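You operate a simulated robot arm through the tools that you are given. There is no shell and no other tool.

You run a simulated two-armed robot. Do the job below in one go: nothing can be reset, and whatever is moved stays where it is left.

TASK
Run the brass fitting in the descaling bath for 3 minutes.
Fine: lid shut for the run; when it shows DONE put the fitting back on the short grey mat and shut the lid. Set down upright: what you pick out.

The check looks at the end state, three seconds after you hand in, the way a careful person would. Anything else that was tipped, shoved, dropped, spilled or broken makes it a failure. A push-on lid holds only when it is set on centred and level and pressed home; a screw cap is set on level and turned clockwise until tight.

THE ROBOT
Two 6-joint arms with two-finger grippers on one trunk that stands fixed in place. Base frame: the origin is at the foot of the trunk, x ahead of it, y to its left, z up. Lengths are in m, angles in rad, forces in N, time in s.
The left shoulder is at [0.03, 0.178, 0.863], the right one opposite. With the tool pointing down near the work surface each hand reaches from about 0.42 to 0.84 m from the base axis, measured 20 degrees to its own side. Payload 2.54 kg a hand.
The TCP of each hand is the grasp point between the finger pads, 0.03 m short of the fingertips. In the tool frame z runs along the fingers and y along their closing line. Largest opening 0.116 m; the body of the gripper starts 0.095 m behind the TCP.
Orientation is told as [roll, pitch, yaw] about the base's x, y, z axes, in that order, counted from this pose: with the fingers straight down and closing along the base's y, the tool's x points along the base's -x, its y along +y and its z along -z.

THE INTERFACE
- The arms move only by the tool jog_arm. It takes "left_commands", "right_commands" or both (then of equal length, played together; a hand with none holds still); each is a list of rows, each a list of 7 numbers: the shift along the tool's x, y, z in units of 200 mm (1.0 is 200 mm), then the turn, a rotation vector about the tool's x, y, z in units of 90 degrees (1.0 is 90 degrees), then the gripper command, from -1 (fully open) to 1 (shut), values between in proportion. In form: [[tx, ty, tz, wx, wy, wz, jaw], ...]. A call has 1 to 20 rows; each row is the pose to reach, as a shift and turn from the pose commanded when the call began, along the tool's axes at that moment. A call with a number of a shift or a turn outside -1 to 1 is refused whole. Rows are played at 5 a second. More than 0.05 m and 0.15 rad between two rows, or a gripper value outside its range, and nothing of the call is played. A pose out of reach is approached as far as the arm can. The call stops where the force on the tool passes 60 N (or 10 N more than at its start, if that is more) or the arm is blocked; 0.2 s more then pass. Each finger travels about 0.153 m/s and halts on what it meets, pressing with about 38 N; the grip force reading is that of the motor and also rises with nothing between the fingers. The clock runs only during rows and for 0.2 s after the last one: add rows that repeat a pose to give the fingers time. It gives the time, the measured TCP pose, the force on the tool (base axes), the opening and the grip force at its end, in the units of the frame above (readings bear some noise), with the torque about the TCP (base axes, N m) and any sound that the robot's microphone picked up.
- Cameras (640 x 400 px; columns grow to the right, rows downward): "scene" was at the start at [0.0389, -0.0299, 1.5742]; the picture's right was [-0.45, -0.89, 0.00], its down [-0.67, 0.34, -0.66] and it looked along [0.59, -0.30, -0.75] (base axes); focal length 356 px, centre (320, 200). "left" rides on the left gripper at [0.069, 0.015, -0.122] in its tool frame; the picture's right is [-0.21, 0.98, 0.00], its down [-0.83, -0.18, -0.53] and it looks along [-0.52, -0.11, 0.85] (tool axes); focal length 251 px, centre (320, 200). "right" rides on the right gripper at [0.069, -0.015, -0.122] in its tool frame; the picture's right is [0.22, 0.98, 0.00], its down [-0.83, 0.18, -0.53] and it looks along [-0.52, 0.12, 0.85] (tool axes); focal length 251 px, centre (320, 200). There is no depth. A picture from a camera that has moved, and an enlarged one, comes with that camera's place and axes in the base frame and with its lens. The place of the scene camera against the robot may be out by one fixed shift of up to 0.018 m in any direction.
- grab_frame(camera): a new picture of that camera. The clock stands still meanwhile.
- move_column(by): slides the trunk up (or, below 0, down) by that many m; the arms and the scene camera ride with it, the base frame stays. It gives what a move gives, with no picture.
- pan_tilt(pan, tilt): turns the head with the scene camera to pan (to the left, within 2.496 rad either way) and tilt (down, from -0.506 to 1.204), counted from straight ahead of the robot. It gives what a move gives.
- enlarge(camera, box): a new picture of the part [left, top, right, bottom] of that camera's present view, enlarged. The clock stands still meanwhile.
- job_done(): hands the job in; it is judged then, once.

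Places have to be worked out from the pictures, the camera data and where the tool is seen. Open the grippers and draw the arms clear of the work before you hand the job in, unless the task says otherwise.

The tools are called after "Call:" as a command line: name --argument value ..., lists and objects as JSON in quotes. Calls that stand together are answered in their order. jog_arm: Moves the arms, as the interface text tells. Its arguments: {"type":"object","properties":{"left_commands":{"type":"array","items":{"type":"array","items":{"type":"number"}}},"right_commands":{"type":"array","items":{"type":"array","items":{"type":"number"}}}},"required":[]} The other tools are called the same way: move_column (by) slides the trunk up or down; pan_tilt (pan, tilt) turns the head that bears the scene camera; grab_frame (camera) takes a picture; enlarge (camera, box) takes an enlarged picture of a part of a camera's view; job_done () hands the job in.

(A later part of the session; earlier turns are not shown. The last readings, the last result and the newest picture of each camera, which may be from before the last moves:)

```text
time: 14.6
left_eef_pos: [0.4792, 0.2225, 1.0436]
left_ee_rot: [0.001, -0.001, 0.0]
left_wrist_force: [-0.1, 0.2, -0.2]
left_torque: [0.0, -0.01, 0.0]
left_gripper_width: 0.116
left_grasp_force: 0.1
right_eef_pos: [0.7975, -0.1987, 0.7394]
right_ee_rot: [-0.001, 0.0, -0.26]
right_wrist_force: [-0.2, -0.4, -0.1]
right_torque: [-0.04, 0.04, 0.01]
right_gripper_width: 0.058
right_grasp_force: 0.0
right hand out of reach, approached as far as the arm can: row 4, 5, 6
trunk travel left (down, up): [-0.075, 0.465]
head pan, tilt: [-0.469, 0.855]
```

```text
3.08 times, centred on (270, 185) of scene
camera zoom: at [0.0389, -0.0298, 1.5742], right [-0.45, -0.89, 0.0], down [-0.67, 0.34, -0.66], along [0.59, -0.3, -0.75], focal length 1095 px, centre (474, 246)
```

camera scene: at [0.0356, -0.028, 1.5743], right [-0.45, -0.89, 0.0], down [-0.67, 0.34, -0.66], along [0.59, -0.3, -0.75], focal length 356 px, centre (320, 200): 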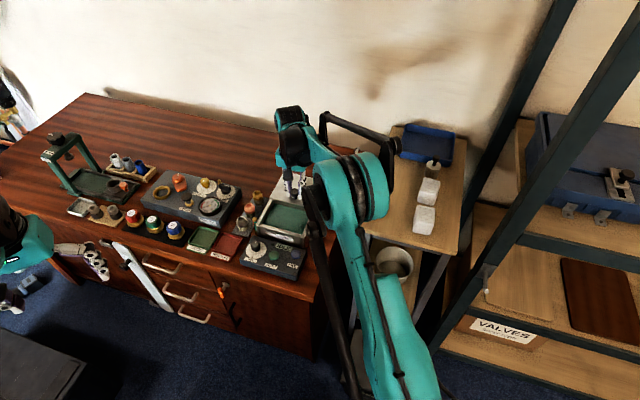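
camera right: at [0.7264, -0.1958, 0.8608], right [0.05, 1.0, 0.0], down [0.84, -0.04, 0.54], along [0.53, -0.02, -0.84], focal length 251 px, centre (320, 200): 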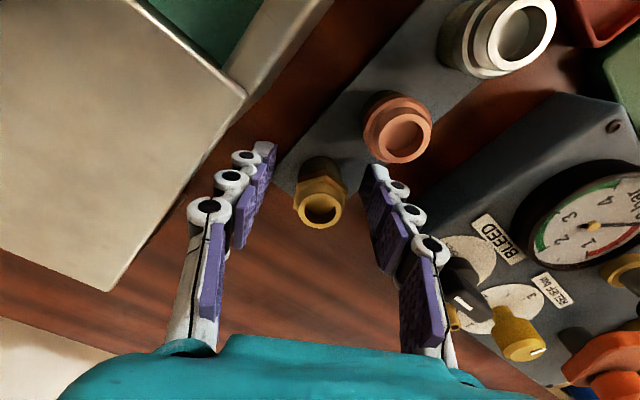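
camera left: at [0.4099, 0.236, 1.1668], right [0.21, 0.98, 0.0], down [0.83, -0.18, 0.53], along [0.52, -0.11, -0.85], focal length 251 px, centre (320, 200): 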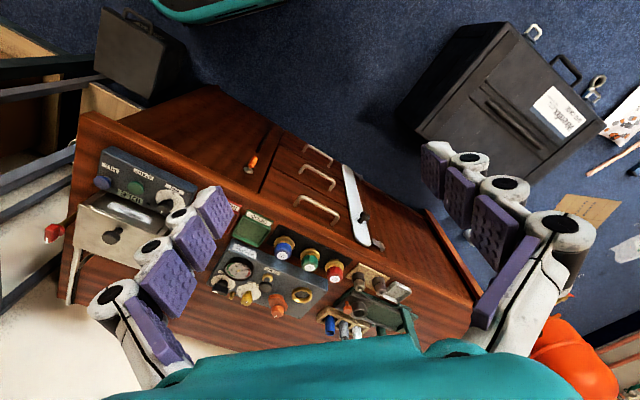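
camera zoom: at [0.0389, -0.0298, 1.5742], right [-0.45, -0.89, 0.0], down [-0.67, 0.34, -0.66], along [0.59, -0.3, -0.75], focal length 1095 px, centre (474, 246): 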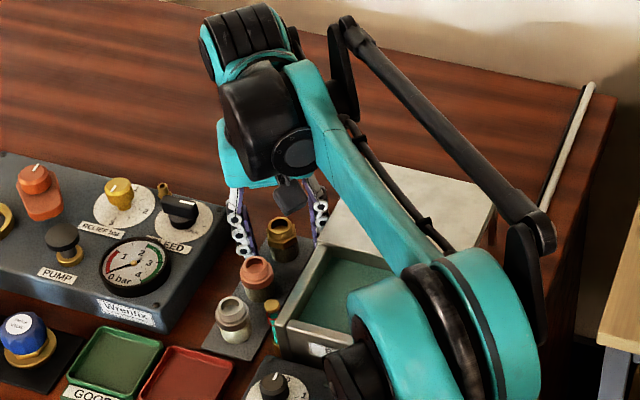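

At this height the arm falls ~8 mm short in x (reach limit). I raise the hand, then lower the trunk 0.07 m so the shoulder is closer to the fitting's height.

Call:
jog_arm --right_commands '[[0, 0, -0.2, 0, 0, 0, 0], [0, 0, -0.4, 0, 0, 0, 0], [0, 0, -0.6, 0, 0, 0, 0], [0, 0, -0.8, 0, 0, 0, 0], [0, 0, -0.8, 0, 0, 0, 0]]'

Call:
move_column --by -0.07

Call:
grab_frame --camera "right"

Call:
grab_frame --camera "scene"

```text
time: 15.8
left_eef_pos: [0.4789, 0.2227, 1.0453]
left_ee_rot: [0.0, 0.0, 0.001]
left_wrist_force: [0.3, -0.3, 0.2]
left_torque: [0.0, -0.02, 0.03]
left_gripper_width: 0.1162
left_grasp_force: 0.0
right_eef_pos: [0.7975, -0.1971, 0.8982]
right_ee_rot: [-0.001, 0.0, -0.259]
right_wrist_force: [0.4, 0.6, -0.1]
right_torque: [-0.01, 0.02, -0.01]
right_gripper_width: 0.058
right_grasp_force: 0.0
trunk travel left (down, up): [-0.075, 0.465]
head pan, tilt: [-0.469, 0.855]
```

```text
time: 16.9
left_eef_pos: [0.4786, 0.222, 0.9755]
left_ee_rot: [-0.001, 0.001, 0.002]
left_wrist_force: [-0.9, 0.1, 0.6]
left_torque: [0.0, -0.01, -0.01]
left_gripper_width: 0.1161
left_grasp_force: 0.0
right_eef_pos: [0.7971, -0.1995, 0.8293]
right_ee_rot: [0.0, -0.001, -0.263]
right_wrist_force: [0.9, 0.1, -0.3]
right_torque: [-0.02, -0.01, -0.01]
right_gripper_width: 0.0581
right_grasp_force: 0.0
trunk travel left (down, up): [-0.005, 0.535]
head pan, tilt: [-0.469, 0.855]
```

```text
taken
camera right: at [0.7259, -0.1961, 0.9506], right [0.05, 1.0, 0.0], down [0.84, -0.04, 0.53], along [0.53, -0.02, -0.85], focal length 251 px, centre (320, 200)
```

right: 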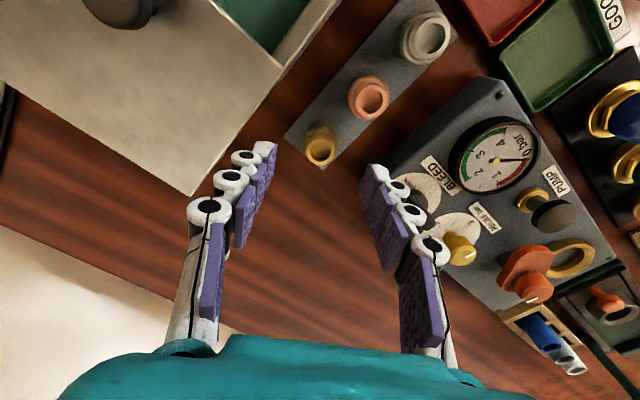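

```text
taken
camera scene: at [0.0386, -0.0298, 1.5043], right [-0.45, -0.89, 0.0], down [-0.67, 0.34, -0.66], along [0.59, -0.3, -0.75], focal length 356 px, centre (320, 200)
```

scene: 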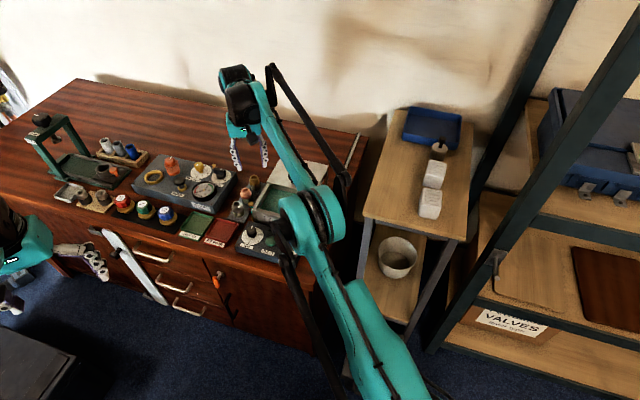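

The commanded pose had been clamped, so I first shift to (0.8047,-0.1988) and then descend to z≈0.737.

Call:
jog_arm --right_commands '[[-0.036, 0.012, 0, 0, 0, 0, 0], [-0.036, 0.012, 0.12, 0, 0, 0, 0], [-0.036, 0.012, 0.24, 0, 0, 0, 0], [-0.036, 0.012, 0.36, 0, 0, 0, 0], [-0.036, 0.012, 0.462, 0, 0, 0, 0], [-0.036, 0.012, 0.462, 0, 0, 0, 0]]'

Call:
grab_frame --camera "right"

Call:
enlarge --camera "scene" --box '[180, 80, 360, 270]'

```text
time: 18.3
left_eef_pos: [0.4794, 0.222, 0.9745]
left_ee_rot: [0.0, 0.0, -0.002]
left_wrist_force: [0.2, 0.3, -0.4]
left_torque: [0.0, -0.02, 0.03]
left_gripper_width: 0.1162
left_grasp_force: 0.1
right_eef_pos: [0.805, -0.1991, 0.7367]
right_ee_rot: [-0.001, 0.0, -0.263]
right_wrist_force: [-0.3, 0.1, 0.4]
right_torque: [0.0, 0.01, -0.01]
right_gripper_width: 0.0582
right_grasp_force: 0.1
right hand out of reach, approached as far as the arm can: row 1
trunk travel left (down, up): [-0.005, 0.535]
head pan, tilt: [-0.469, 0.855]
```

```text
taken
camera right: at [0.7335, -0.1964, 0.8575], right [0.05, 1.0, 0.0], down [0.84, -0.04, 0.53], along [0.53, -0.02, -0.85], focal length 251 px, centre (320, 200)
```

right: 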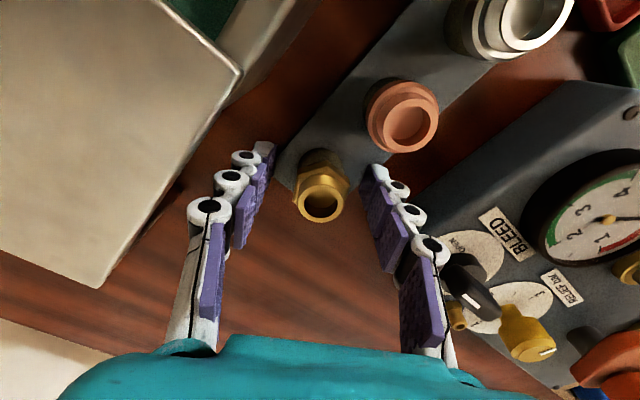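

```text
2.11 times, centred on (270, 175) of scene
camera zoom: at [0.0389, -0.0298, 1.5042], right [-0.45, -0.89, 0.0], down [-0.67, 0.34, -0.66], along [0.59, -0.3, -0.75], focal length 749 px, centre (425, 253)
```

zoom: 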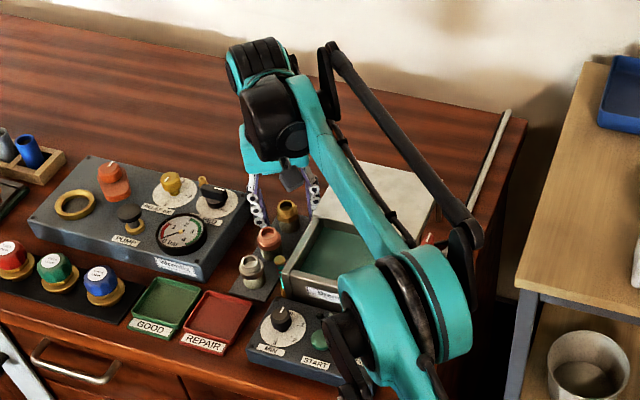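

The fitting is centred between the pads (TCP (0.805,-0.199,0.737)). I close the gripper.

Call:
jog_arm --right_commands '[[0, 0, 0, 0, 0, 0, 0.3], [0, 0, 0, 0, 0, 0, 1], [0, 0, 0, 0, 0, 0, 1], [0, 0, 0, 0, 0, 0, 1]]'

Call:
grab_frame --camera "right"

```text
time: 19.3
left_eef_pos: [0.4794, 0.2221, 0.9745]
left_ee_rot: [0.0, 0.0, 0.0]
left_wrist_force: [-0.2, 0.3, -0.6]
left_torque: [0.04, 0.02, 0.01]
left_gripper_width: 0.1161
left_grasp_force: 0.1
right_eef_pos: [0.8047, -0.1994, 0.736]
right_ee_rot: [0.0, -0.001, -0.26]
right_wrist_force: [0.2, 1.5, 0.6]
right_torque: [0.02, 0.01, 0.01]
right_gripper_width: 0.0301
right_grasp_force: 37.8
trunk travel left (down, up): [-0.005, 0.535]
head pan, tilt: [-0.469, 0.855]
```

```text
taken
camera right: at [0.7336, -0.1963, 0.8577], right [0.05, 1.0, 0.0], down [0.84, -0.04, 0.53], along [0.53, -0.02, -0.85], focal length 251 px, centre (320, 200)
```

right: 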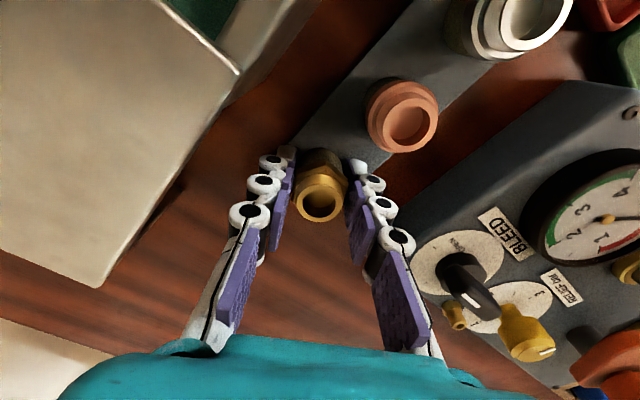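

Grip is good (width 0.030, no side load). I lift the fitting clear and carry it above the open part of the bath.

Call:
jog_arm --right_commands '[[0, 0, -0.15, 0, 0, 0, 1], [0, 0, -0.325, 0, 0, 0, 1], [0.08, -0.04, -0.45, 0, 0, 0, 1], [0.2, -0.107, -0.62, 0, 0, 0, 1], [0.36, -0.193, -0.62, 0, 0, 0, 1], [0.52, -0.28, -0.62, 0, 0, 0, 1], [0.682, -0.366, -0.62, 0, 0, 0, 1], [0.682, -0.366, -0.62, 0, 0, 0, 1]]'

Call:
grab_frame --camera "right"

Call:
enlarge --camera "scene" --box '[200, 120, 340, 270]'

```text
time: 21.1
left_eef_pos: [0.4803, 0.2222, 0.9752]
left_ee_rot: [0.0, -0.001, 0.001]
left_wrist_force: [0.8, 0.2, -0.1]
left_torque: [0.03, 0.0, -0.01]
left_gripper_width: 0.116
left_grasp_force: 0.0
right_eef_pos: [0.7589, -0.2374, 0.9206]
right_ee_rot: [0.0, 0.002, -0.26]
right_wrist_force: [-0.5, 0.1, -0.8]
right_torque: [-0.01, 0.03, -0.01]
right_gripper_width: 0.0301
right_grasp_force: 38.1
right hand out of reach, approached as far as the arm can: row 3, 4, 5, 6, 7, 8
trunk travel left (down, up): [-0.005, 0.535]
head pan, tilt: [-0.469, 0.855]
```

```text
taken
camera right: at [0.6867, -0.236, 1.0424], right [0.04, 1.0, 0.0], down [0.85, -0.04, 0.53], along [0.53, -0.02, -0.85], focal length 251 px, centre (320, 200)
```

right: 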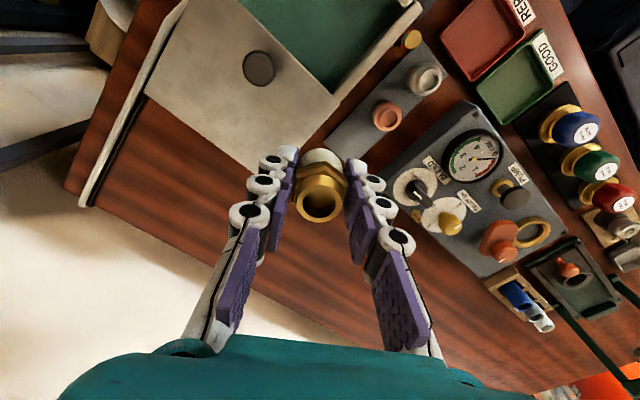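

```text
2.67 times, centred on (270, 195) of scene
camera zoom: at [0.039, -0.0298, 1.5042], right [-0.45, -0.89, 0.0], down [-0.67, 0.34, -0.66], along [0.59, -0.3, -0.75], focal length 949 px, centre (453, 213)
```

zoom: 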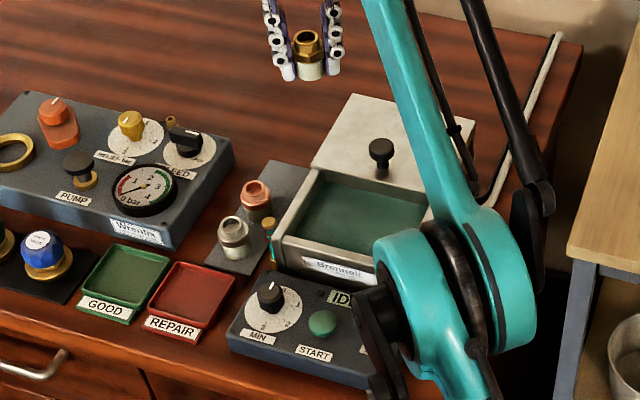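

The arm stopped short of the commanded path (now at (0.759,-0.237,0.921), fitting still held). I test a small move inwards from here.

Call:
jog_arm --right_commands '[[0.08, -0.021, 0, 0, 0, 0, 1], [0.16, -0.043, 0, 0, 0, 0, 1], [0.24, -0.064, 0, 0, 0, 0, 1], [0.24, -0.064, 0, 0, 0, 0, 1]]'

```text
time: 22.1
left_eef_pos: [0.4793, 0.2224, 0.975]
left_ee_rot: [0.001, -0.001, 0.0]
left_wrist_force: [-0.4, -0.5, 0.2]
left_torque: [0.0, 0.01, -0.01]
left_gripper_width: 0.1161
left_grasp_force: 0.0
right_eef_pos: [0.7439, -0.2431, 0.9421]
right_ee_rot: [0.0, 0.001, -0.262]
right_wrist_force: [0.3, -0.2, -1.3]
right_torque: [0.0, -0.01, -0.02]
right_gripper_width: 0.0303
right_grasp_force: 38.5
right hand out of reach, approached as far as the arm can: row 1, 2, 3, 4
trunk travel left (down, up): [-0.005, 0.535]
head pan, tilt: [-0.469, 0.855]
```

The arm seems stretched straight and the solver sticks on that reach sphere. I try a mostly tangential move (downwards 6 cm, staying well above everything) to let the elbow bend again.

Call:
jog_arm --right_commands '[[0, 0, 0.05, 0, 0, 0, 1], [0, 0, 0.1, 0, 0, 0, 1], [0, 0, 0.15, 0, 0, 0, 1], [0, 0, 0.2, 0, 0, 0, 1], [0, 0, 0.25, 0, 0, 0, 1], [0, 0, 0.3, 0, 0, 0, 1]]'

```text
time: 23.5
left_eef_pos: [0.4794, 0.2221, 0.9765]
left_ee_rot: [-0.002, 0.0, 0.0]
left_wrist_force: [-0.3, 0.0, -0.2]
left_torque: [-0.03, -0.03, -0.01]
left_gripper_width: 0.116
left_grasp_force: 0.1
right_eef_pos: [0.769, -0.2434, 0.8959]
right_ee_rot: [0.001, 0.003, -0.263]
right_wrist_force: [0.3, 0.7, -0.9]
right_torque: [0.01, -0.01, 0.02]
right_gripper_width: 0.0304
right_grasp_force: 37.9
right hand out of reach, approached as far as the arm can: row 1, 2, 3, 4, 5, 6
trunk travel left (down, up): [-0.005, 0.535]
head pan, tilt: [-0.469, 0.855]
```

Still sliding along its reach sphere. I look at the arm's posture from the head camera before trying further.

Call:
grab_frame --camera "scene"

Call:
grab_frame --camera "left"

```text
taken
camera scene: at [0.0389, -0.0298, 1.5042], right [-0.45, -0.89, 0.0], down [-0.67, 0.34, -0.66], along [0.59, -0.3, -0.75], focal length 356 px, centre (320, 200)
```

scene: 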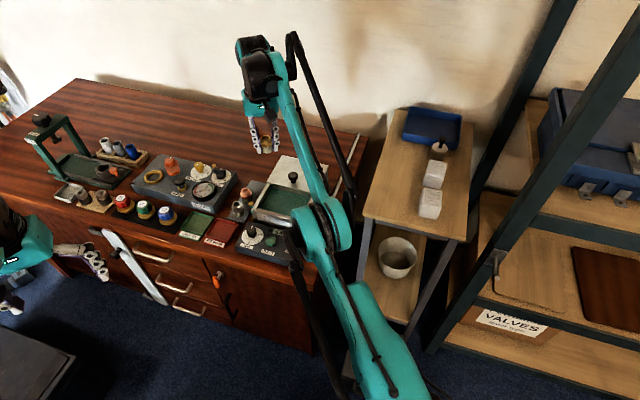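

```text
taken
camera left: at [0.4102, 0.2362, 1.0967], right [0.21, 0.98, 0.0], down [0.83, -0.18, 0.53], along [0.52, -0.11, -0.85], focal length 251 px, centre (320, 200)
```

left: 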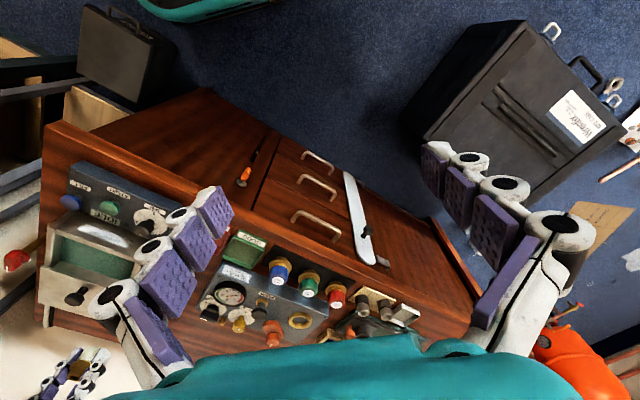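

The arm is indeed stretched straight. Descending bends the elbow the right way (that worked before), so I go back to above the fitting's mat spot and down to z≈0.79, still above everything there.

Call:
jog_arm --right_commands '[[-0.03, 0.08, 0.04, 0, 0, 0, 1], [-0.06, 0.16, 0.1, 0, 0, 0, 1], [-0.09, 0.24, 0.16, 0, 0, 0, 1], [-0.095, 0.248, 0.22, 0, 0, 0, 1], [-0.095, 0.248, 0.28, 0, 0, 0, 1], [-0.095, 0.248, 0.34, 0, 0, 0, 1], [-0.095, 0.248, 0.4, 0, 0, 0, 1], [-0.095, 0.248, 0.46, 0, 0, 0, 1], [-0.095, 0.248, 0.5, 0, 0, 0, 1]]'

Call:
grab_frame --camera "right"

```text
time: 25.5
left_eef_pos: [0.4787, 0.2216, 0.9745]
left_ee_rot: [0.002, 0.0, 0.001]
left_wrist_force: [-0.4, -0.5, -0.1]
left_torque: [0.02, 0.01, 0.01]
left_gripper_width: 0.1159
left_grasp_force: 0.1
right_eef_pos: [0.8038, -0.2013, 0.7978]
right_ee_rot: [0.0, 0.002, -0.26]
right_wrist_force: [-0.3, -0.4, -1.0]
right_torque: [-0.02, 0.0, 0.0]
right_gripper_width: 0.0301
right_grasp_force: 37.8
right hand out of reach, approached as far as the arm can: row 3, 4, 5
trunk travel left (down, up): [-0.005, 0.535]
head pan, tilt: [-0.469, 0.855]
```

```text
taken
camera right: at [0.733, -0.1982, 0.92], right [0.05, 1.0, 0.0], down [0.85, -0.04, 0.53], along [0.53, -0.02, -0.85], focal length 251 px, centre (320, 200)
```

right: 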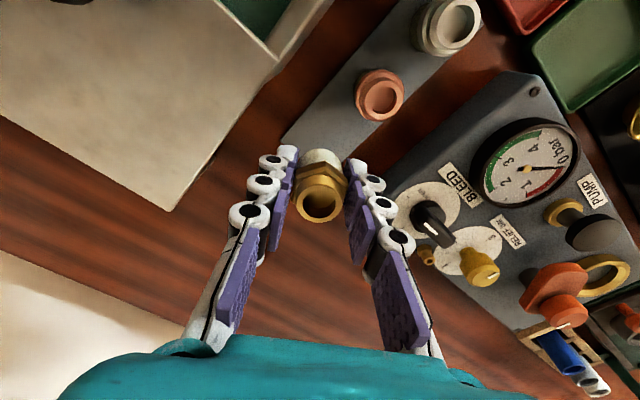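

It is back in reach. I go down a bit more to bend the elbow, then raise the trunk by 0.07 m with the fitting held, which keeps the joint posture.

Call:
jog_arm --right_commands '[[0, 0, 0.06, 0, 0, 0, 1], [0, 0, 0.12, 0, 0, 0, 1], [0, 0, 0.18, 0, 0, 0, 1], [0, 0, 0.18, 0, 0, 0, 1]]'

Call:
move_column --by 0.1

```text
time: 26.5
left_eef_pos: [0.4809, 0.2226, 0.9759]
left_ee_rot: [0.0, 0.0, 0.002]
left_wrist_force: [-0.1, -0.1, 0.5]
left_torque: [0.03, 0.01, 0.0]
left_gripper_width: 0.116
left_grasp_force: 0.2
right_eef_pos: [0.8013, -0.2011, 0.761]
right_ee_rot: [0.0, -0.001, -0.261]
right_wrist_force: [0.5, 0.4, -1.1]
right_torque: [0.0, 0.02, 0.04]
right_gripper_width: 0.0301
right_grasp_force: 38.0
trunk travel left (down, up): [-0.005, 0.535]
head pan, tilt: [-0.469, 0.855]
```

```text
time: 27.8
left_eef_pos: [0.4798, 0.2216, 1.0735]
left_ee_rot: [0.001, 0.001, 0.001]
left_wrist_force: [-0.2, 0.2, 1.1]
left_torque: [0.01, 0.03, 0.01]
left_gripper_width: 0.1157
left_grasp_force: 0.0
right_eef_pos: [0.8006, -0.201, 0.8609]
right_ee_rot: [0.001, 0.001, -0.262]
right_wrist_force: [-0.6, 0.7, -1.7]
right_torque: [0.0, 0.0, -0.02]
right_gripper_width: 0.03
right_grasp_force: 38.2
trunk travel left (down, up): [-0.105, 0.435]
head pan, tilt: [-0.469, 0.855]
```

Trunk raised; TCP (0.801,-0.201,0.861). Now I move inward to above the bath opening.

Call:
jog_arm --right_commands '[[0.11, -0.059, 0, 0, 0, 0, 1], [0.22, -0.118, 0, 0, 0, 0, 1], [0.33, -0.177, 0, 0, 0, 0, 1], [0.44, -0.236, 0, 0, 0, 0, 1], [0.55, -0.295, 0, 0, 0, 0, 1], [0.664, -0.354, 0, 0, 0, 0, 1], [0.664, -0.354, 0, 0, 0, 0, 1]]'

Call:
grab_frame --camera "right"

Call:
grab_frame --camera "scene"

```text
time: 29.4
left_eef_pos: [0.479, 0.2223, 1.0748]
left_ee_rot: [0.0, 0.001, -0.001]
left_wrist_force: [0.3, -0.8, 0.1]
left_torque: [-0.01, 0.06, 0.04]
left_gripper_width: 0.116
left_grasp_force: 0.2
right_eef_pos: [0.6535, -0.2337, 0.863]
right_ee_rot: [0.0, 0.002, -0.261]
right_wrist_force: [-0.5, -0.7, -0.8]
right_torque: [-0.03, 0.02, 0.0]
right_gripper_width: 0.0302
right_grasp_force: 37.9
trunk travel left (down, up): [-0.105, 0.435]
head pan, tilt: [-0.469, 0.855]
```

```text
taken
camera right: at [0.5833, -0.2322, 0.9842], right [0.05, 1.0, 0.0], down [0.84, -0.04, 0.53], along [0.53, -0.02, -0.85], focal length 251 px, centre (320, 200)
```

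right: 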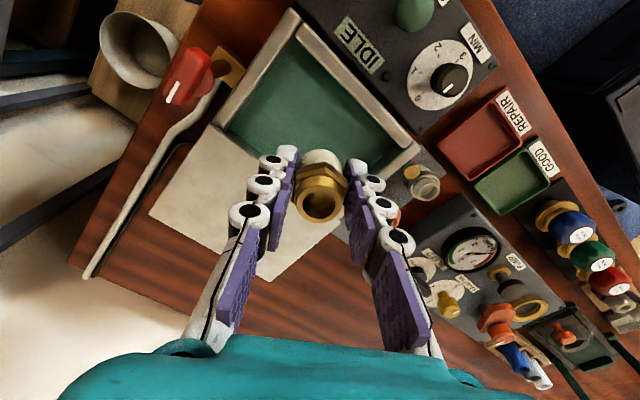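

```text
taken
camera scene: at [0.0396, -0.0298, 1.6041], right [-0.45, -0.89, 0.0], down [-0.67, 0.34, -0.66], along [0.59, -0.3, -0.75], focal length 356 px, centre (320, 200)
```

scene: 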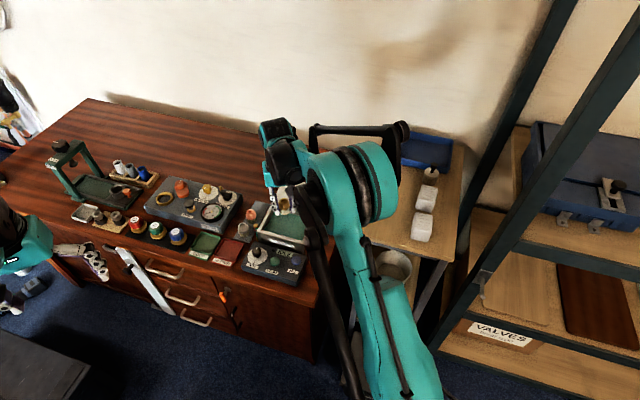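

I enlarge the bath area in this view to compute the inner rim position.

Call:
enlarge --camera "right" --box '[200, 0, 440, 200]'

Call:
enlarge --camera "scene" --box '[230, 190, 320, 280]'

```text
2.00 times, centred on (320, 100) of right
camera zoom: at [0.5833, -0.2322, 0.9842], right [0.05, 1.0, 0.0], down [0.84, -0.04, 0.53], along [0.53, -0.02, -0.85], focal length 503 px, centre (320, 400)
```

zoom: 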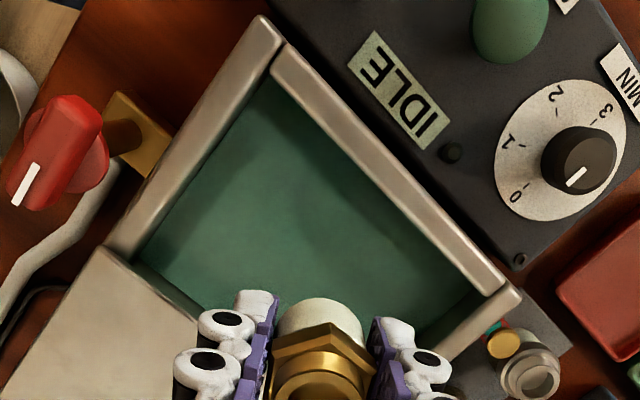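

```text
4.44 times, centred on (275, 235) of scene
camera zoom: at [0.0396, -0.0298, 1.6041], right [-0.45, -0.89, 0.0], down [-0.67, 0.34, -0.66], along [0.59, -0.3, -0.75], focal length 1582 px, centre (520, 44)
```

zoom: 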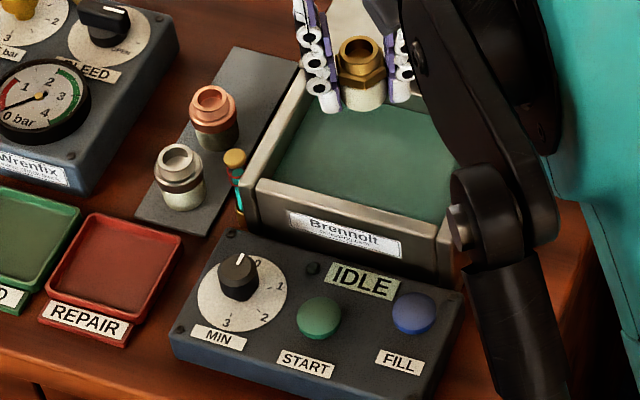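

Inner opening centre works out at (0.6576,-0.2383), about 0.127 × 0.09 m. I centre there and lower the fitting into the opening to TCP z≈0.775.

Call:
jog_arm --right_commands '[[-0.026, -0.017, 0, 0, 0, 0, 1], [-0.026, -0.017, 0.11, 0, 0, 0, 1], [-0.026, -0.017, 0.22, 0, 0, 0, 1], [-0.026, -0.017, 0.33, 0, 0, 0, 1], [-0.026, -0.017, 0.44, 0, 0, 0, 1], [-0.026, -0.017, 0.44, 0, 0, 0, 1]]'

Call:
grab_frame --camera "right"

Call:
enlarge --camera "scene" --box '[230, 190, 320, 280]'

```text
time: 30.8
left_eef_pos: [0.4782, 0.2228, 1.0751]
left_ee_rot: [-0.001, -0.001, 0.001]
left_wrist_force: [0.6, 0.3, -0.8]
left_torque: [0.0, 0.02, -0.02]
left_gripper_width: 0.1158
left_grasp_force: 0.1
right_eef_pos: [0.6589, -0.2397, 0.7724]
right_ee_rot: [0.0, 0.0, -0.262]
right_wrist_force: [-0.3, -0.7, -1.1]
right_torque: [0.0, -0.01, 0.01]
right_gripper_width: 0.0303
right_grasp_force: 37.9
trunk travel left (down, up): [-0.105, 0.435]
head pan, tilt: [-0.469, 0.855]
```

```text
taken
camera right: at [0.5875, -0.2367, 0.8958], right [0.05, 1.0, 0.0], down [0.84, -0.04, 0.53], along [0.53, -0.02, -0.85], focal length 251 px, centre (320, 200)
```

right: 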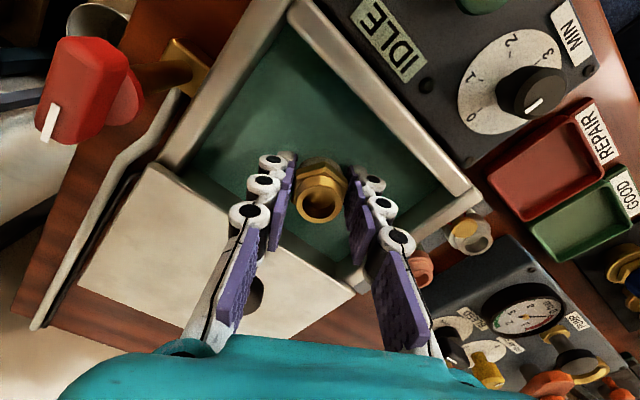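

```text
4.44 times, centred on (275, 235) of scene
camera zoom: at [0.0388, -0.0298, 1.6042], right [-0.45, -0.89, 0.0], down [-0.67, 0.34, -0.66], along [0.59, -0.3, -0.75], focal length 1582 px, centre (520, 44)
```

zoom: 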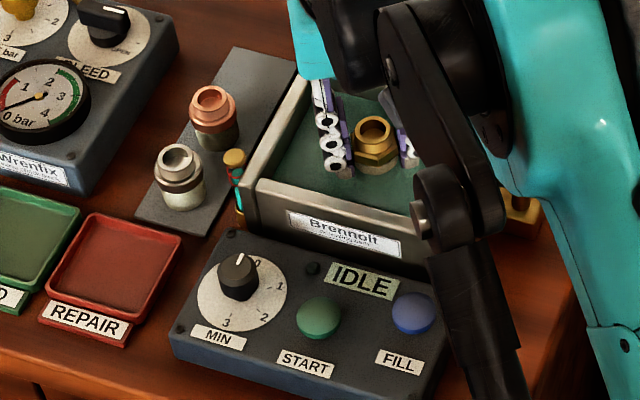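

The fitting is over the fluid, its base already dipping in. I lower further in small steps watching for floor contact.

Call:
jog_arm --right_commands '[[0, 0, 0.03, 0, 0, 0, 1], [0, 0, 0.06, 0, 0, 0, 1], [0, 0, 0.09, 0, 0, 0, 1], [0, 0, 0.09, 0, 0, 0, 1]]'

```text
time: 31.8
left_eef_pos: [0.48, 0.2222, 1.075]
left_ee_rot: [0.0, 0.001, 0.0]
left_wrist_force: [-0.4, 0.0, 0.1]
left_torque: [0.01, 0.03, 0.01]
left_gripper_width: 0.1158
left_grasp_force: 0.1
right_eef_pos: [0.6578, -0.2399, 0.7556]
right_ee_rot: [0.0, 0.0, -0.261]
right_wrist_force: [0.4, -0.2, -1.4]
right_torque: [0.01, 0.01, 0.0]
right_gripper_width: 0.0299
right_grasp_force: 37.8
trunk travel left (down, up): [-0.105, 0.435]
head pan, tilt: [-0.469, 0.855]
```

No contact yet (force -1.4 N, just the fitting's weight). Further down in 4 mm steps.

Call:
jog_arm --right_commands '[[0, 0, 0.02, 0, 0, 0, 1], [0, 0, 0.035, 0, 0, 0, 1], [0, 0, 0.035, 0, 0, 0, 1]]'

Call:
jog_arm --right_commands '[[0, 0, 0.01, 0, 0, 0, 1], [0, 0, 0.02, 0, 0, 0, 1], [0, 0, 0.02, 0, 0, 0, 1]]'

```text
time: 32.6
left_eef_pos: [0.4792, 0.2216, 1.0753]
left_ee_rot: [-0.001, 0.001, 0.001]
left_wrist_force: [-0.5, 0.2, -0.3]
left_torque: [0.01, 0.0, -0.01]
left_gripper_width: 0.1162
left_grasp_force: 0.0
right_eef_pos: [0.6587, -0.2398, 0.7494]
right_ee_rot: [0.0, 0.001, -0.261]
right_wrist_force: [2.8, -1.5, 6.8]
right_torque: [-0.03, -0.1, -0.01]
right_gripper_width: 0.0302
right_grasp_force: 38.1
trunk travel left (down, up): [-0.105, 0.435]
head pan, tilt: [-0.469, 0.855]
```

```text
time: 33.4
left_eef_pos: [0.4771, 0.2234, 1.0762]
left_ee_rot: [-0.002, -0.003, 0.001]
left_wrist_force: [0.4, 0.2, -0.1]
left_torque: [-0.01, -0.01, 0.0]
left_gripper_width: 0.116
left_grasp_force: 0.0
right_eef_pos: [0.659, -0.2395, 0.7468]
right_ee_rot: [0.0, -0.004, -0.262]
right_wrist_force: [12.4, -5.0, 42.2]
right_torque: [-0.06, -0.3, -0.03]
right_gripper_width: 0.0304
right_grasp_force: 37.9
trunk travel left (down, up): [-0.105, 0.435]
head pan, tilt: [-0.469, 0.855]
```

Floor contact found at TCP z≈0.749 (now pressing 42 N). I relax upward 4 mm, open the fingers to a 0.06 gap, and rise straight up.

Call:
jog_arm --right_commands '[[0, 0, -0.02, 0, 0, 0, 1], [0, 0, -0.02, 0, 0, 0, 0.2], [0, 0, -0.02, 0, 0, 0, 0], [0, 0, -0.02, 0, 0, 0, 0]]'

Call:
grab_frame --camera "right"

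```text
time: 34.4
left_eef_pos: [0.4786, 0.2211, 1.0745]
left_ee_rot: [0.0, 0.0, 0.001]
left_wrist_force: [-0.5, -0.3, -1.6]
left_torque: [0.02, -0.01, 0.0]
left_gripper_width: 0.1159
left_grasp_force: 0.1
right_eef_pos: [0.6584, -0.2392, 0.7484]
right_ee_rot: [0.001, 0.0, -0.262]
right_wrist_force: [0.3, -0.7, 0.1]
right_torque: [-0.01, 0.01, 0.01]
right_gripper_width: 0.058
right_grasp_force: 0.0
trunk travel left (down, up): [-0.105, 0.435]
head pan, tilt: [-0.469, 0.855]
```

```text
taken
camera right: at [0.5873, -0.2371, 0.8706], right [0.05, 1.0, 0.0], down [0.84, -0.04, 0.53], along [0.53, -0.02, -0.85], focal length 251 px, centre (320, 200)
```

right: 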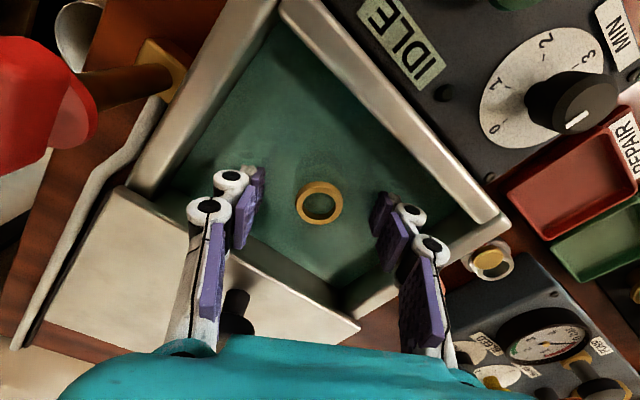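

The fitting stands upright in the bath, only its top ring showing. I raise the hand straight up.

Call:
jog_arm --right_commands '[[0, 0, -0.1, 0, 0, 0, 0], [0, 0, -0.25, 0, 0, 0, 0], [0, 0, -0.42, 0, 0, 0, 0], [0, 0, -0.6, 0, 0, 0, 0], [0, 0, -0.6, 0, 0, 0, 0]]'

Call:
grab_frame --camera "right"

Call:
enlarge --camera "right" --box '[220, 60, 420, 200]'

```text
time: 35.6
left_eef_pos: [0.4796, 0.2221, 1.0746]
left_ee_rot: [0.0, 0.001, 0.001]
left_wrist_force: [0.3, -0.6, -0.2]
left_torque: [0.01, 0.0, 0.0]
left_gripper_width: 0.1158
left_grasp_force: 0.0
right_eef_pos: [0.659, -0.2399, 0.8688]
right_ee_rot: [0.0, -0.001, -0.262]
right_wrist_force: [0.1, -0.3, 0.9]
right_torque: [-0.02, 0.02, 0.01]
right_gripper_width: 0.058
right_grasp_force: 0.1
trunk travel left (down, up): [-0.105, 0.435]
head pan, tilt: [-0.469, 0.855]
```

```text
taken
camera right: at [0.5882, -0.2365, 0.9913], right [0.05, 1.0, 0.0], down [0.84, -0.04, 0.53], along [0.53, -0.02, -0.85], focal length 251 px, centre (320, 200)
```

right: 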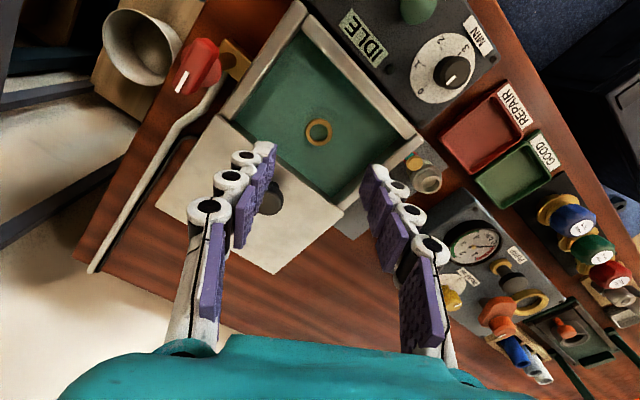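

```text
2.86 times, centred on (320, 130) of right
camera zoom: at [0.5882, -0.2365, 0.9913], right [0.05, 1.0, 0.0], down [0.84, -0.04, 0.53], along [0.53, -0.02, -0.85], focal length 718 px, centre (320, 400)
```

zoom: 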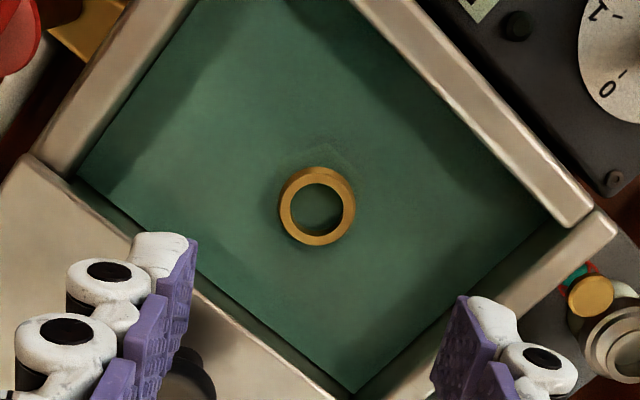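

The fitting stands at (0.659,-0.240). Now I turn to yaw -45° and go above the lid knob at about (0.703,-0.286).

Call:
jog_arm --right_commands '[[-0.068, -0.042, 0, 0, 0, 0.083, 0], [-0.136, -0.083, 0, 0, 0, 0.167, 0], [-0.204, -0.125, 0, 0, 0, 0.25, 0], [-0.272, -0.166, 0, 0, 0, 0.333, 0], [-0.272, -0.166, 0, 0, 0, 0.333, 0]]'

Call:
enlarge --camera "right" --box '[220, 60, 420, 220]'

```text
time: 36.8
left_eef_pos: [0.4791, 0.2228, 1.0755]
left_ee_rot: [-0.001, 0.0, 0.0]
left_wrist_force: [0.6, 0.4, 0.1]
left_torque: [0.02, -0.02, -0.02]
left_gripper_width: 0.1159
left_grasp_force: 0.0
right_eef_pos: [0.703, -0.2849, 0.869]
right_ee_rot: [0.0, 0.0, -0.789]
right_wrist_force: [-0.4, -0.2, -0.4]
right_torque: [0.03, 0.01, 0.0]
right_gripper_width: 0.0576
right_grasp_force: 0.0
trunk travel left (down, up): [-0.105, 0.435]
head pan, tilt: [-0.469, 0.855]
```

```text
2.50 times, centred on (320, 140) of right
camera zoom: at [0.6428, -0.2479, 0.991], right [0.54, 0.84, 0.0], down [0.71, -0.46, 0.53], along [0.45, -0.29, -0.85], focal length 629 px, centre (320, 350)
```

zoom: 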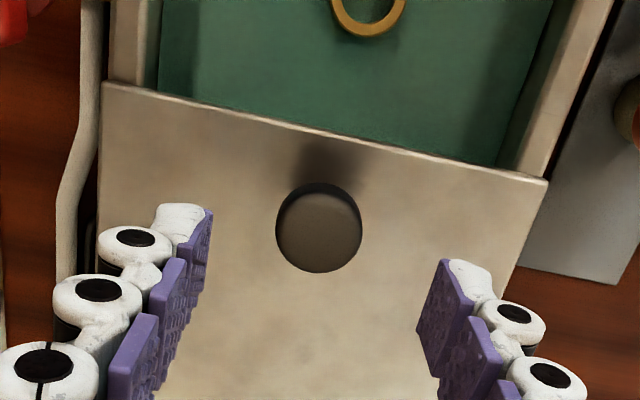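

Knob is at (0.704,-0.287). I descend on it and grip.

Call:
jog_arm --right_commands '[[-0.012, -0.006, 0.14, 0, 0, 0, 0], [-0.012, -0.006, 0.285, 0, 0, 0, 0], [-0.012, -0.006, 0.285, 0, 0, 0, 0.3], [-0.012, -0.006, 0.285, 0, 0, 0, 1], [-0.012, -0.006, 0.285, 0, 0, 0, 1], [-0.012, -0.006, 0.285, 0, 0, 0, 1]]'

Call:
grab_frame --camera "right"

```text
time: 38.2
left_eef_pos: [0.4791, 0.2235, 1.0741]
left_ee_rot: [-0.002, 0.0, 0.002]
left_wrist_force: [-1.2, 0.5, -0.7]
left_torque: [0.03, 0.01, -0.01]
left_gripper_width: 0.1162
left_grasp_force: 0.1
right_eef_pos: [0.7063, -0.2873, 0.8115]
right_ee_rot: [-0.001, -0.001, -0.782]
right_wrist_force: [8.7, 8.6, 3.7]
right_torque: [0.11, -0.14, -0.02]
right_gripper_width: 0.025
right_grasp_force: 44.6
trunk travel left (down, up): [-0.105, 0.435]
head pan, tilt: [-0.469, 0.855]
```

```text
taken
camera right: at [0.6444, -0.2498, 0.9341], right [0.54, 0.84, 0.0], down [0.71, -0.45, 0.53], along [0.45, -0.29, -0.85], focal length 251 px, centre (320, 200)
```

right: 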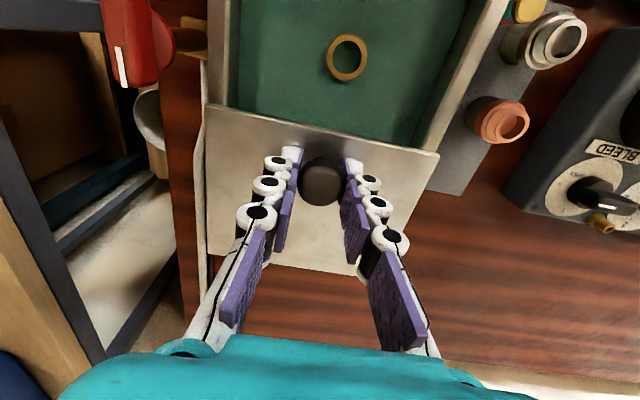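

Gripped. I slide the lid forward toward closed, with a small sideways correction.

Call:
jog_arm --right_commands '[[0.04, 0.006, 0, 0, 0, 0, 1], [0.11, 0.009, 0, 0, 0, 0, 1], [0.18, 0.009, 0, 0, 0, 0, 1], [0.25, 0.009, 0, 0, 0, 0, 1], [0.32, 0.009, 0, 0, 0, 0, 1], [0.39, 0.009, 0, 0, 0, 0, 1], [0.45, 0.009, 0, 0, 0, 0, 1], [0.48, 0.009, 0, 0, 0, 0, 1], [0.48, 0.009, 0, 0, 0, 0, 1]]'

Call:
grab_frame --camera "right"

```text
time: 40.2
left_eef_pos: [0.4785, 0.2218, 1.075]
left_ee_rot: [-0.001, -0.002, -0.001]
left_wrist_force: [-0.5, 0.8, 0.5]
left_torque: [-0.01, 0.02, 0.02]
left_gripper_width: 0.1159
left_grasp_force: 0.1
right_eef_pos: [0.6372, -0.2192, 0.8127]
right_ee_rot: [0.0, 0.0, -0.784]
right_wrist_force: [0.6, -0.1, 0.0]
right_torque: [-0.18, -0.16, -0.04]
right_gripper_width: 0.0251
right_grasp_force: 44.9
trunk travel left (down, up): [-0.105, 0.435]
head pan, tilt: [-0.469, 0.855]
```

```text
taken
camera right: at [0.5768, -0.1818, 0.9341], right [0.54, 0.84, 0.0], down [0.71, -0.46, 0.53], along [0.45, -0.29, -0.85], focal length 251 px, centre (320, 200)
```

right: 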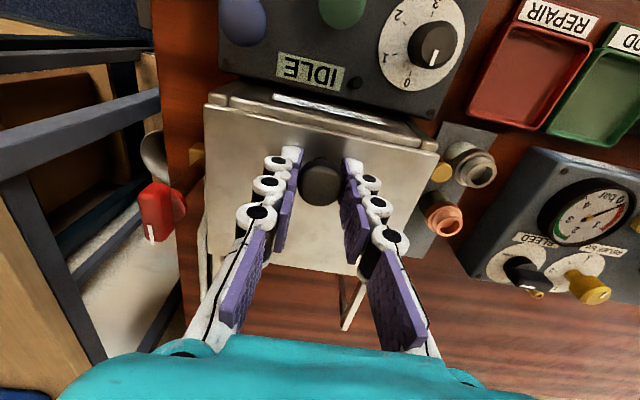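

Almost shut, about 1 cm of front rim still showing. I continue gently until it meets the stop.

Call:
jog_arm --right_commands '[[0.02, 0, 0, 0, 0, 0, 1], [0.04, 0, 0, 0, 0, 0, 1], [0.06, 0, 0, 0, 0, 0, 1], [0.07, 0, 0, 0, 0, 0, 1], [0.07, 0, 0, 0, 0, 0, 1]]'

Call:
grab_frame --camera "right"

```text
time: 41.4
left_eef_pos: [0.4803, 0.22, 1.0757]
left_ee_rot: [0.001, 0.001, 0.001]
left_wrist_force: [0.5, -0.5, -0.3]
left_torque: [-0.03, 0.01, 0.02]
left_gripper_width: 0.1158
left_grasp_force: 0.1
right_eef_pos: [0.6288, -0.2123, 0.8117]
right_ee_rot: [0.002, -0.005, -0.787]
right_wrist_force: [35.5, -27.2, 27.7]
right_torque: [-0.34, -0.24, 0.04]
right_gripper_width: 0.0252
right_grasp_force: 44.6
trunk travel left (down, up): [-0.105, 0.435]
head pan, tilt: [-0.469, 0.855]
```

```text
taken
camera right: at [0.5688, -0.1743, 0.9334], right [0.54, 0.84, 0.0], down [0.71, -0.46, 0.54], along [0.45, -0.29, -0.84], focal length 251 px, centre (320, 200)
```

right: 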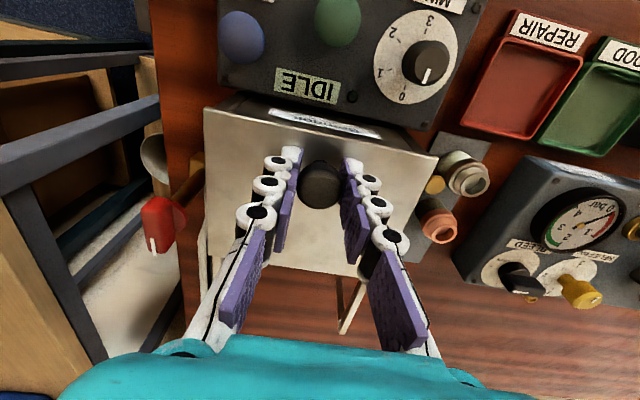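

The lid is shut against its stop. I relax most of the push, release the knob and rise, then check the lid position.

Call:
jog_arm --right_commands '[[-0.015, 0, 0, 0, 0, 0, 1], [-0.015, 0, 0, 0, 0, 0, 0], [-0.015, 0, 0, 0, 0, 0, 0], [-0.015, 0, 0, 0, 0, 0, 0], [-0.015, 0, -0.15, 0, 0, 0, 0], [-0.015, 0, -0.3, 0, 0, 0, 0], [-0.015, 0, -0.45, 0, 0, 0, 0], [-0.015, 0, -0.45, 0, 0, 0, 0]]'

Call:
grab_frame --camera "right"

Call:
enlarge --camera "right" --box '[220, 0, 460, 150]'

```text
time: 43.2
left_eef_pos: [0.479, 0.2225, 1.0753]
left_ee_rot: [-0.001, 0.0, -0.002]
left_wrist_force: [0.1, 0.5, 0.3]
left_torque: [0.02, 0.0, 0.01]
left_gripper_width: 0.1159
left_grasp_force: 0.0
right_eef_pos: [0.6287, -0.2113, 0.9029]
right_ee_rot: [0.0, -0.001, -0.785]
right_wrist_force: [1.1, 0.0, 0.3]
right_torque: [0.03, 0.0, 0.03]
right_gripper_width: 0.0581
right_grasp_force: 0.0
trunk travel left (down, up): [-0.105, 0.435]
head pan, tilt: [-0.469, 0.855]
```

```text
taken
camera right: at [0.5688, -0.1746, 1.0248], right [0.54, 0.84, 0.0], down [0.71, -0.46, 0.53], along [0.45, -0.29, -0.85], focal length 251 px, centre (320, 200)
```

right: 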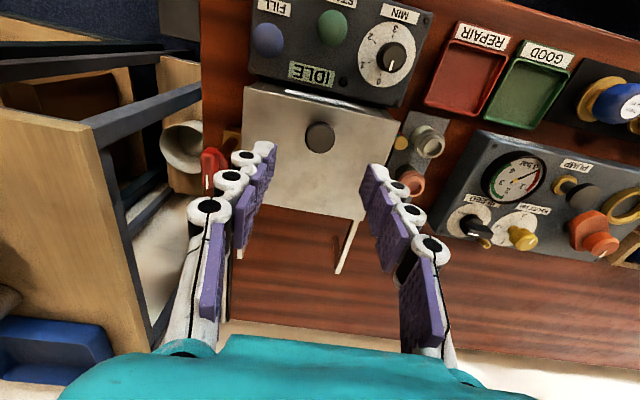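

```text
2.67 times, centred on (340, 75) of right
camera zoom: at [0.5688, -0.1746, 1.0248], right [0.54, 0.84, 0.0], down [0.71, -0.46, 0.53], along [0.45, -0.29, -0.85], focal length 670 px, centre (267, 533)
```

zoom: 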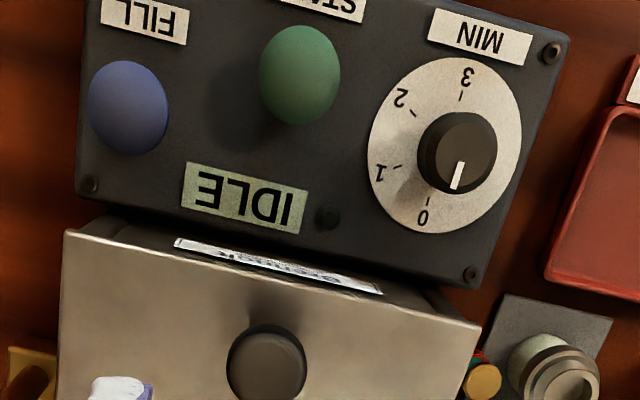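

Lid shut. Dial: plate centre ≈ (0.614,-0.122,0.729), knob top ≈ 0.75, pointer on 0, marks 60° apart clockwise so 3 is 180° clockwise. I move above the dial, turning the hand towards yaw +90° so I can turn clockwise 180° in one grip.

Call:
jog_arm --right_commands '[[0.033, 0.024, 0.018, 0, 0, -0.09, 0], [0.067, 0.048, 0.036, 0, 0, -0.18, 0], [0.1, 0.072, 0.054, 0, 0, -0.27, 0], [0.134, 0.096, 0.073, 0, 0, -0.36, 0], [0.167, 0.12, 0.09, 0, 0, -0.45, 0], [0.2, 0.144, 0.11, 0, 0, -0.54, 0], [0.234, 0.168, 0.127, 0, 0, -0.63, 0], [0.268, 0.192, 0.145, 0, 0, -0.72, 0], [0.3, 0.216, 0.163, 0, 0, -0.81, 0], [0.334, 0.24, 0.18, 0, 0, -0.9, 0], [0.368, 0.264, 0.2, 0, 0, -0.99, 0], [0.368, 0.264, 0.2, 0, 0, -1.0, 0]]'

Call:
grab_frame --camera "right"

```text
time: 45.8
left_eef_pos: [0.4803, 0.2217, 1.0751]
left_ee_rot: [-0.001, 0.001, 0.0]
left_wrist_force: [-0.7, -0.2, 0.3]
left_torque: [-0.02, -0.02, -0.01]
left_gripper_width: 0.1159
left_grasp_force: 0.1
right_eef_pos: [0.6151, -0.1216, 0.8617]
right_ee_rot: [0.0, 0.001, 0.789]
right_wrist_force: [-0.7, 1.0, 0.1]
right_torque: [0.02, 0.0, -0.03]
right_gripper_width: 0.058
right_grasp_force: 0.0
trunk travel left (down, up): [-0.105, 0.435]
head pan, tilt: [-0.469, 0.855]
```

```text
taken
camera right: at [0.5757, -0.1823, 0.9841], right [-0.84, 0.54, 0.0], down [0.45, 0.71, 0.53], along [0.29, 0.45, -0.85], focal length 251 px, centre (320, 200)
```

right: 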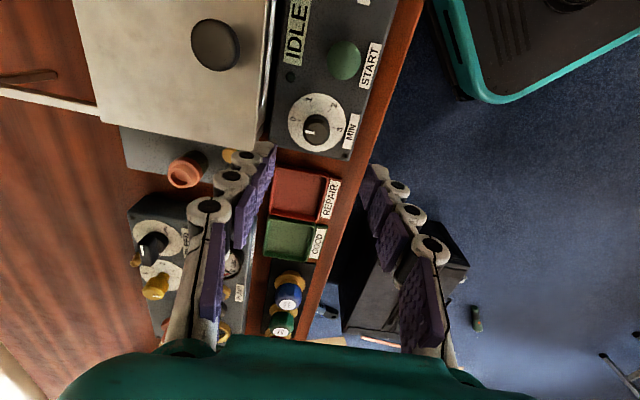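

I zoom on the dial from this angle to refine its position.

Call:
enlarge --camera "right" --box '[280, 80, 360, 160]'

```text
5.00 times, centred on (320, 120) of right
camera zoom: at [0.5757, -0.1823, 0.9841], right [-0.84, 0.54, 0.0], down [0.45, 0.71, 0.53], along [0.29, 0.45, -0.85], focal length 1257 px, centre (320, 600)
```

zoom: 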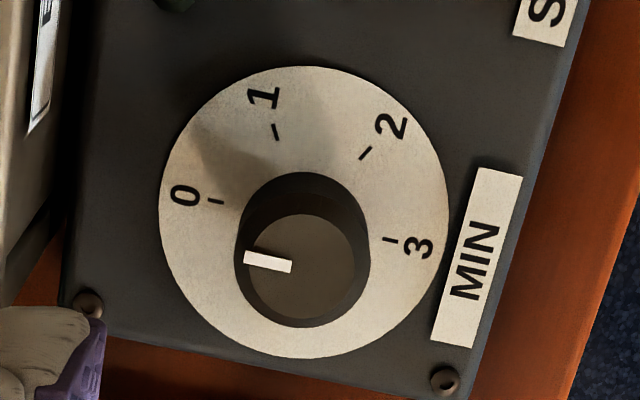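

Dial axis ≈ (0.616,-0.123). I turn on to yaw +90° and centre above it.

Call:
jog_arm --right_commands '[[0, 0, 0, 0, 0, -0.09, 0], [0.001, -0.005, 0, 0, 0, -0.18, 0], [0.001, -0.005, 0, 0, 0, -0.27, 0], [0.001, -0.008, 0, 0, 0, -0.36, 0], [0.001, -0.008, 0, 0, 0, -0.45, 0], [0.001, -0.008, 0, 0, 0, -0.5, 0], [0.001, -0.008, 0, 0, 0, -0.5, 0]]'

Call:
enlarge --camera "right" --box '[260, 80, 380, 180]'

```text
time: 47.4
left_eef_pos: [0.4779, 0.2214, 1.0746]
left_ee_rot: [0.0, 0.0, 0.0]
left_wrist_force: [0.1, 0.7, 0.2]
left_torque: [-0.03, 0.02, 0.01]
left_gripper_width: 0.1158
left_grasp_force: 0.1
right_eef_pos: [0.6141, -0.1237, 0.8619]
right_ee_rot: [0.0, -0.001, 1.572]
right_wrist_force: [-0.2, 0.7, -0.2]
right_torque: [-0.03, 0.0, 0.02]
right_gripper_width: 0.0581
right_grasp_force: 0.0
trunk travel left (down, up): [-0.105, 0.435]
head pan, tilt: [-0.469, 0.855]
```

```text
4.00 times, centred on (320, 130) of right
camera zoom: at [0.6301, -0.1928, 0.984], right [-0.98, -0.22, 0.0], down [-0.18, 0.83, 0.53], along [-0.12, 0.52, -0.85], focal length 1006 px, centre (320, 480)
```

zoom: 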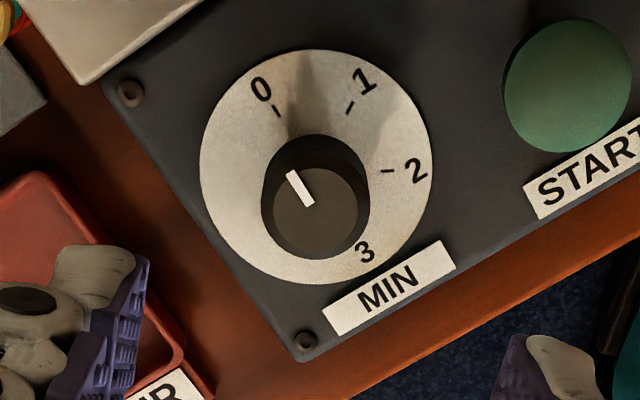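

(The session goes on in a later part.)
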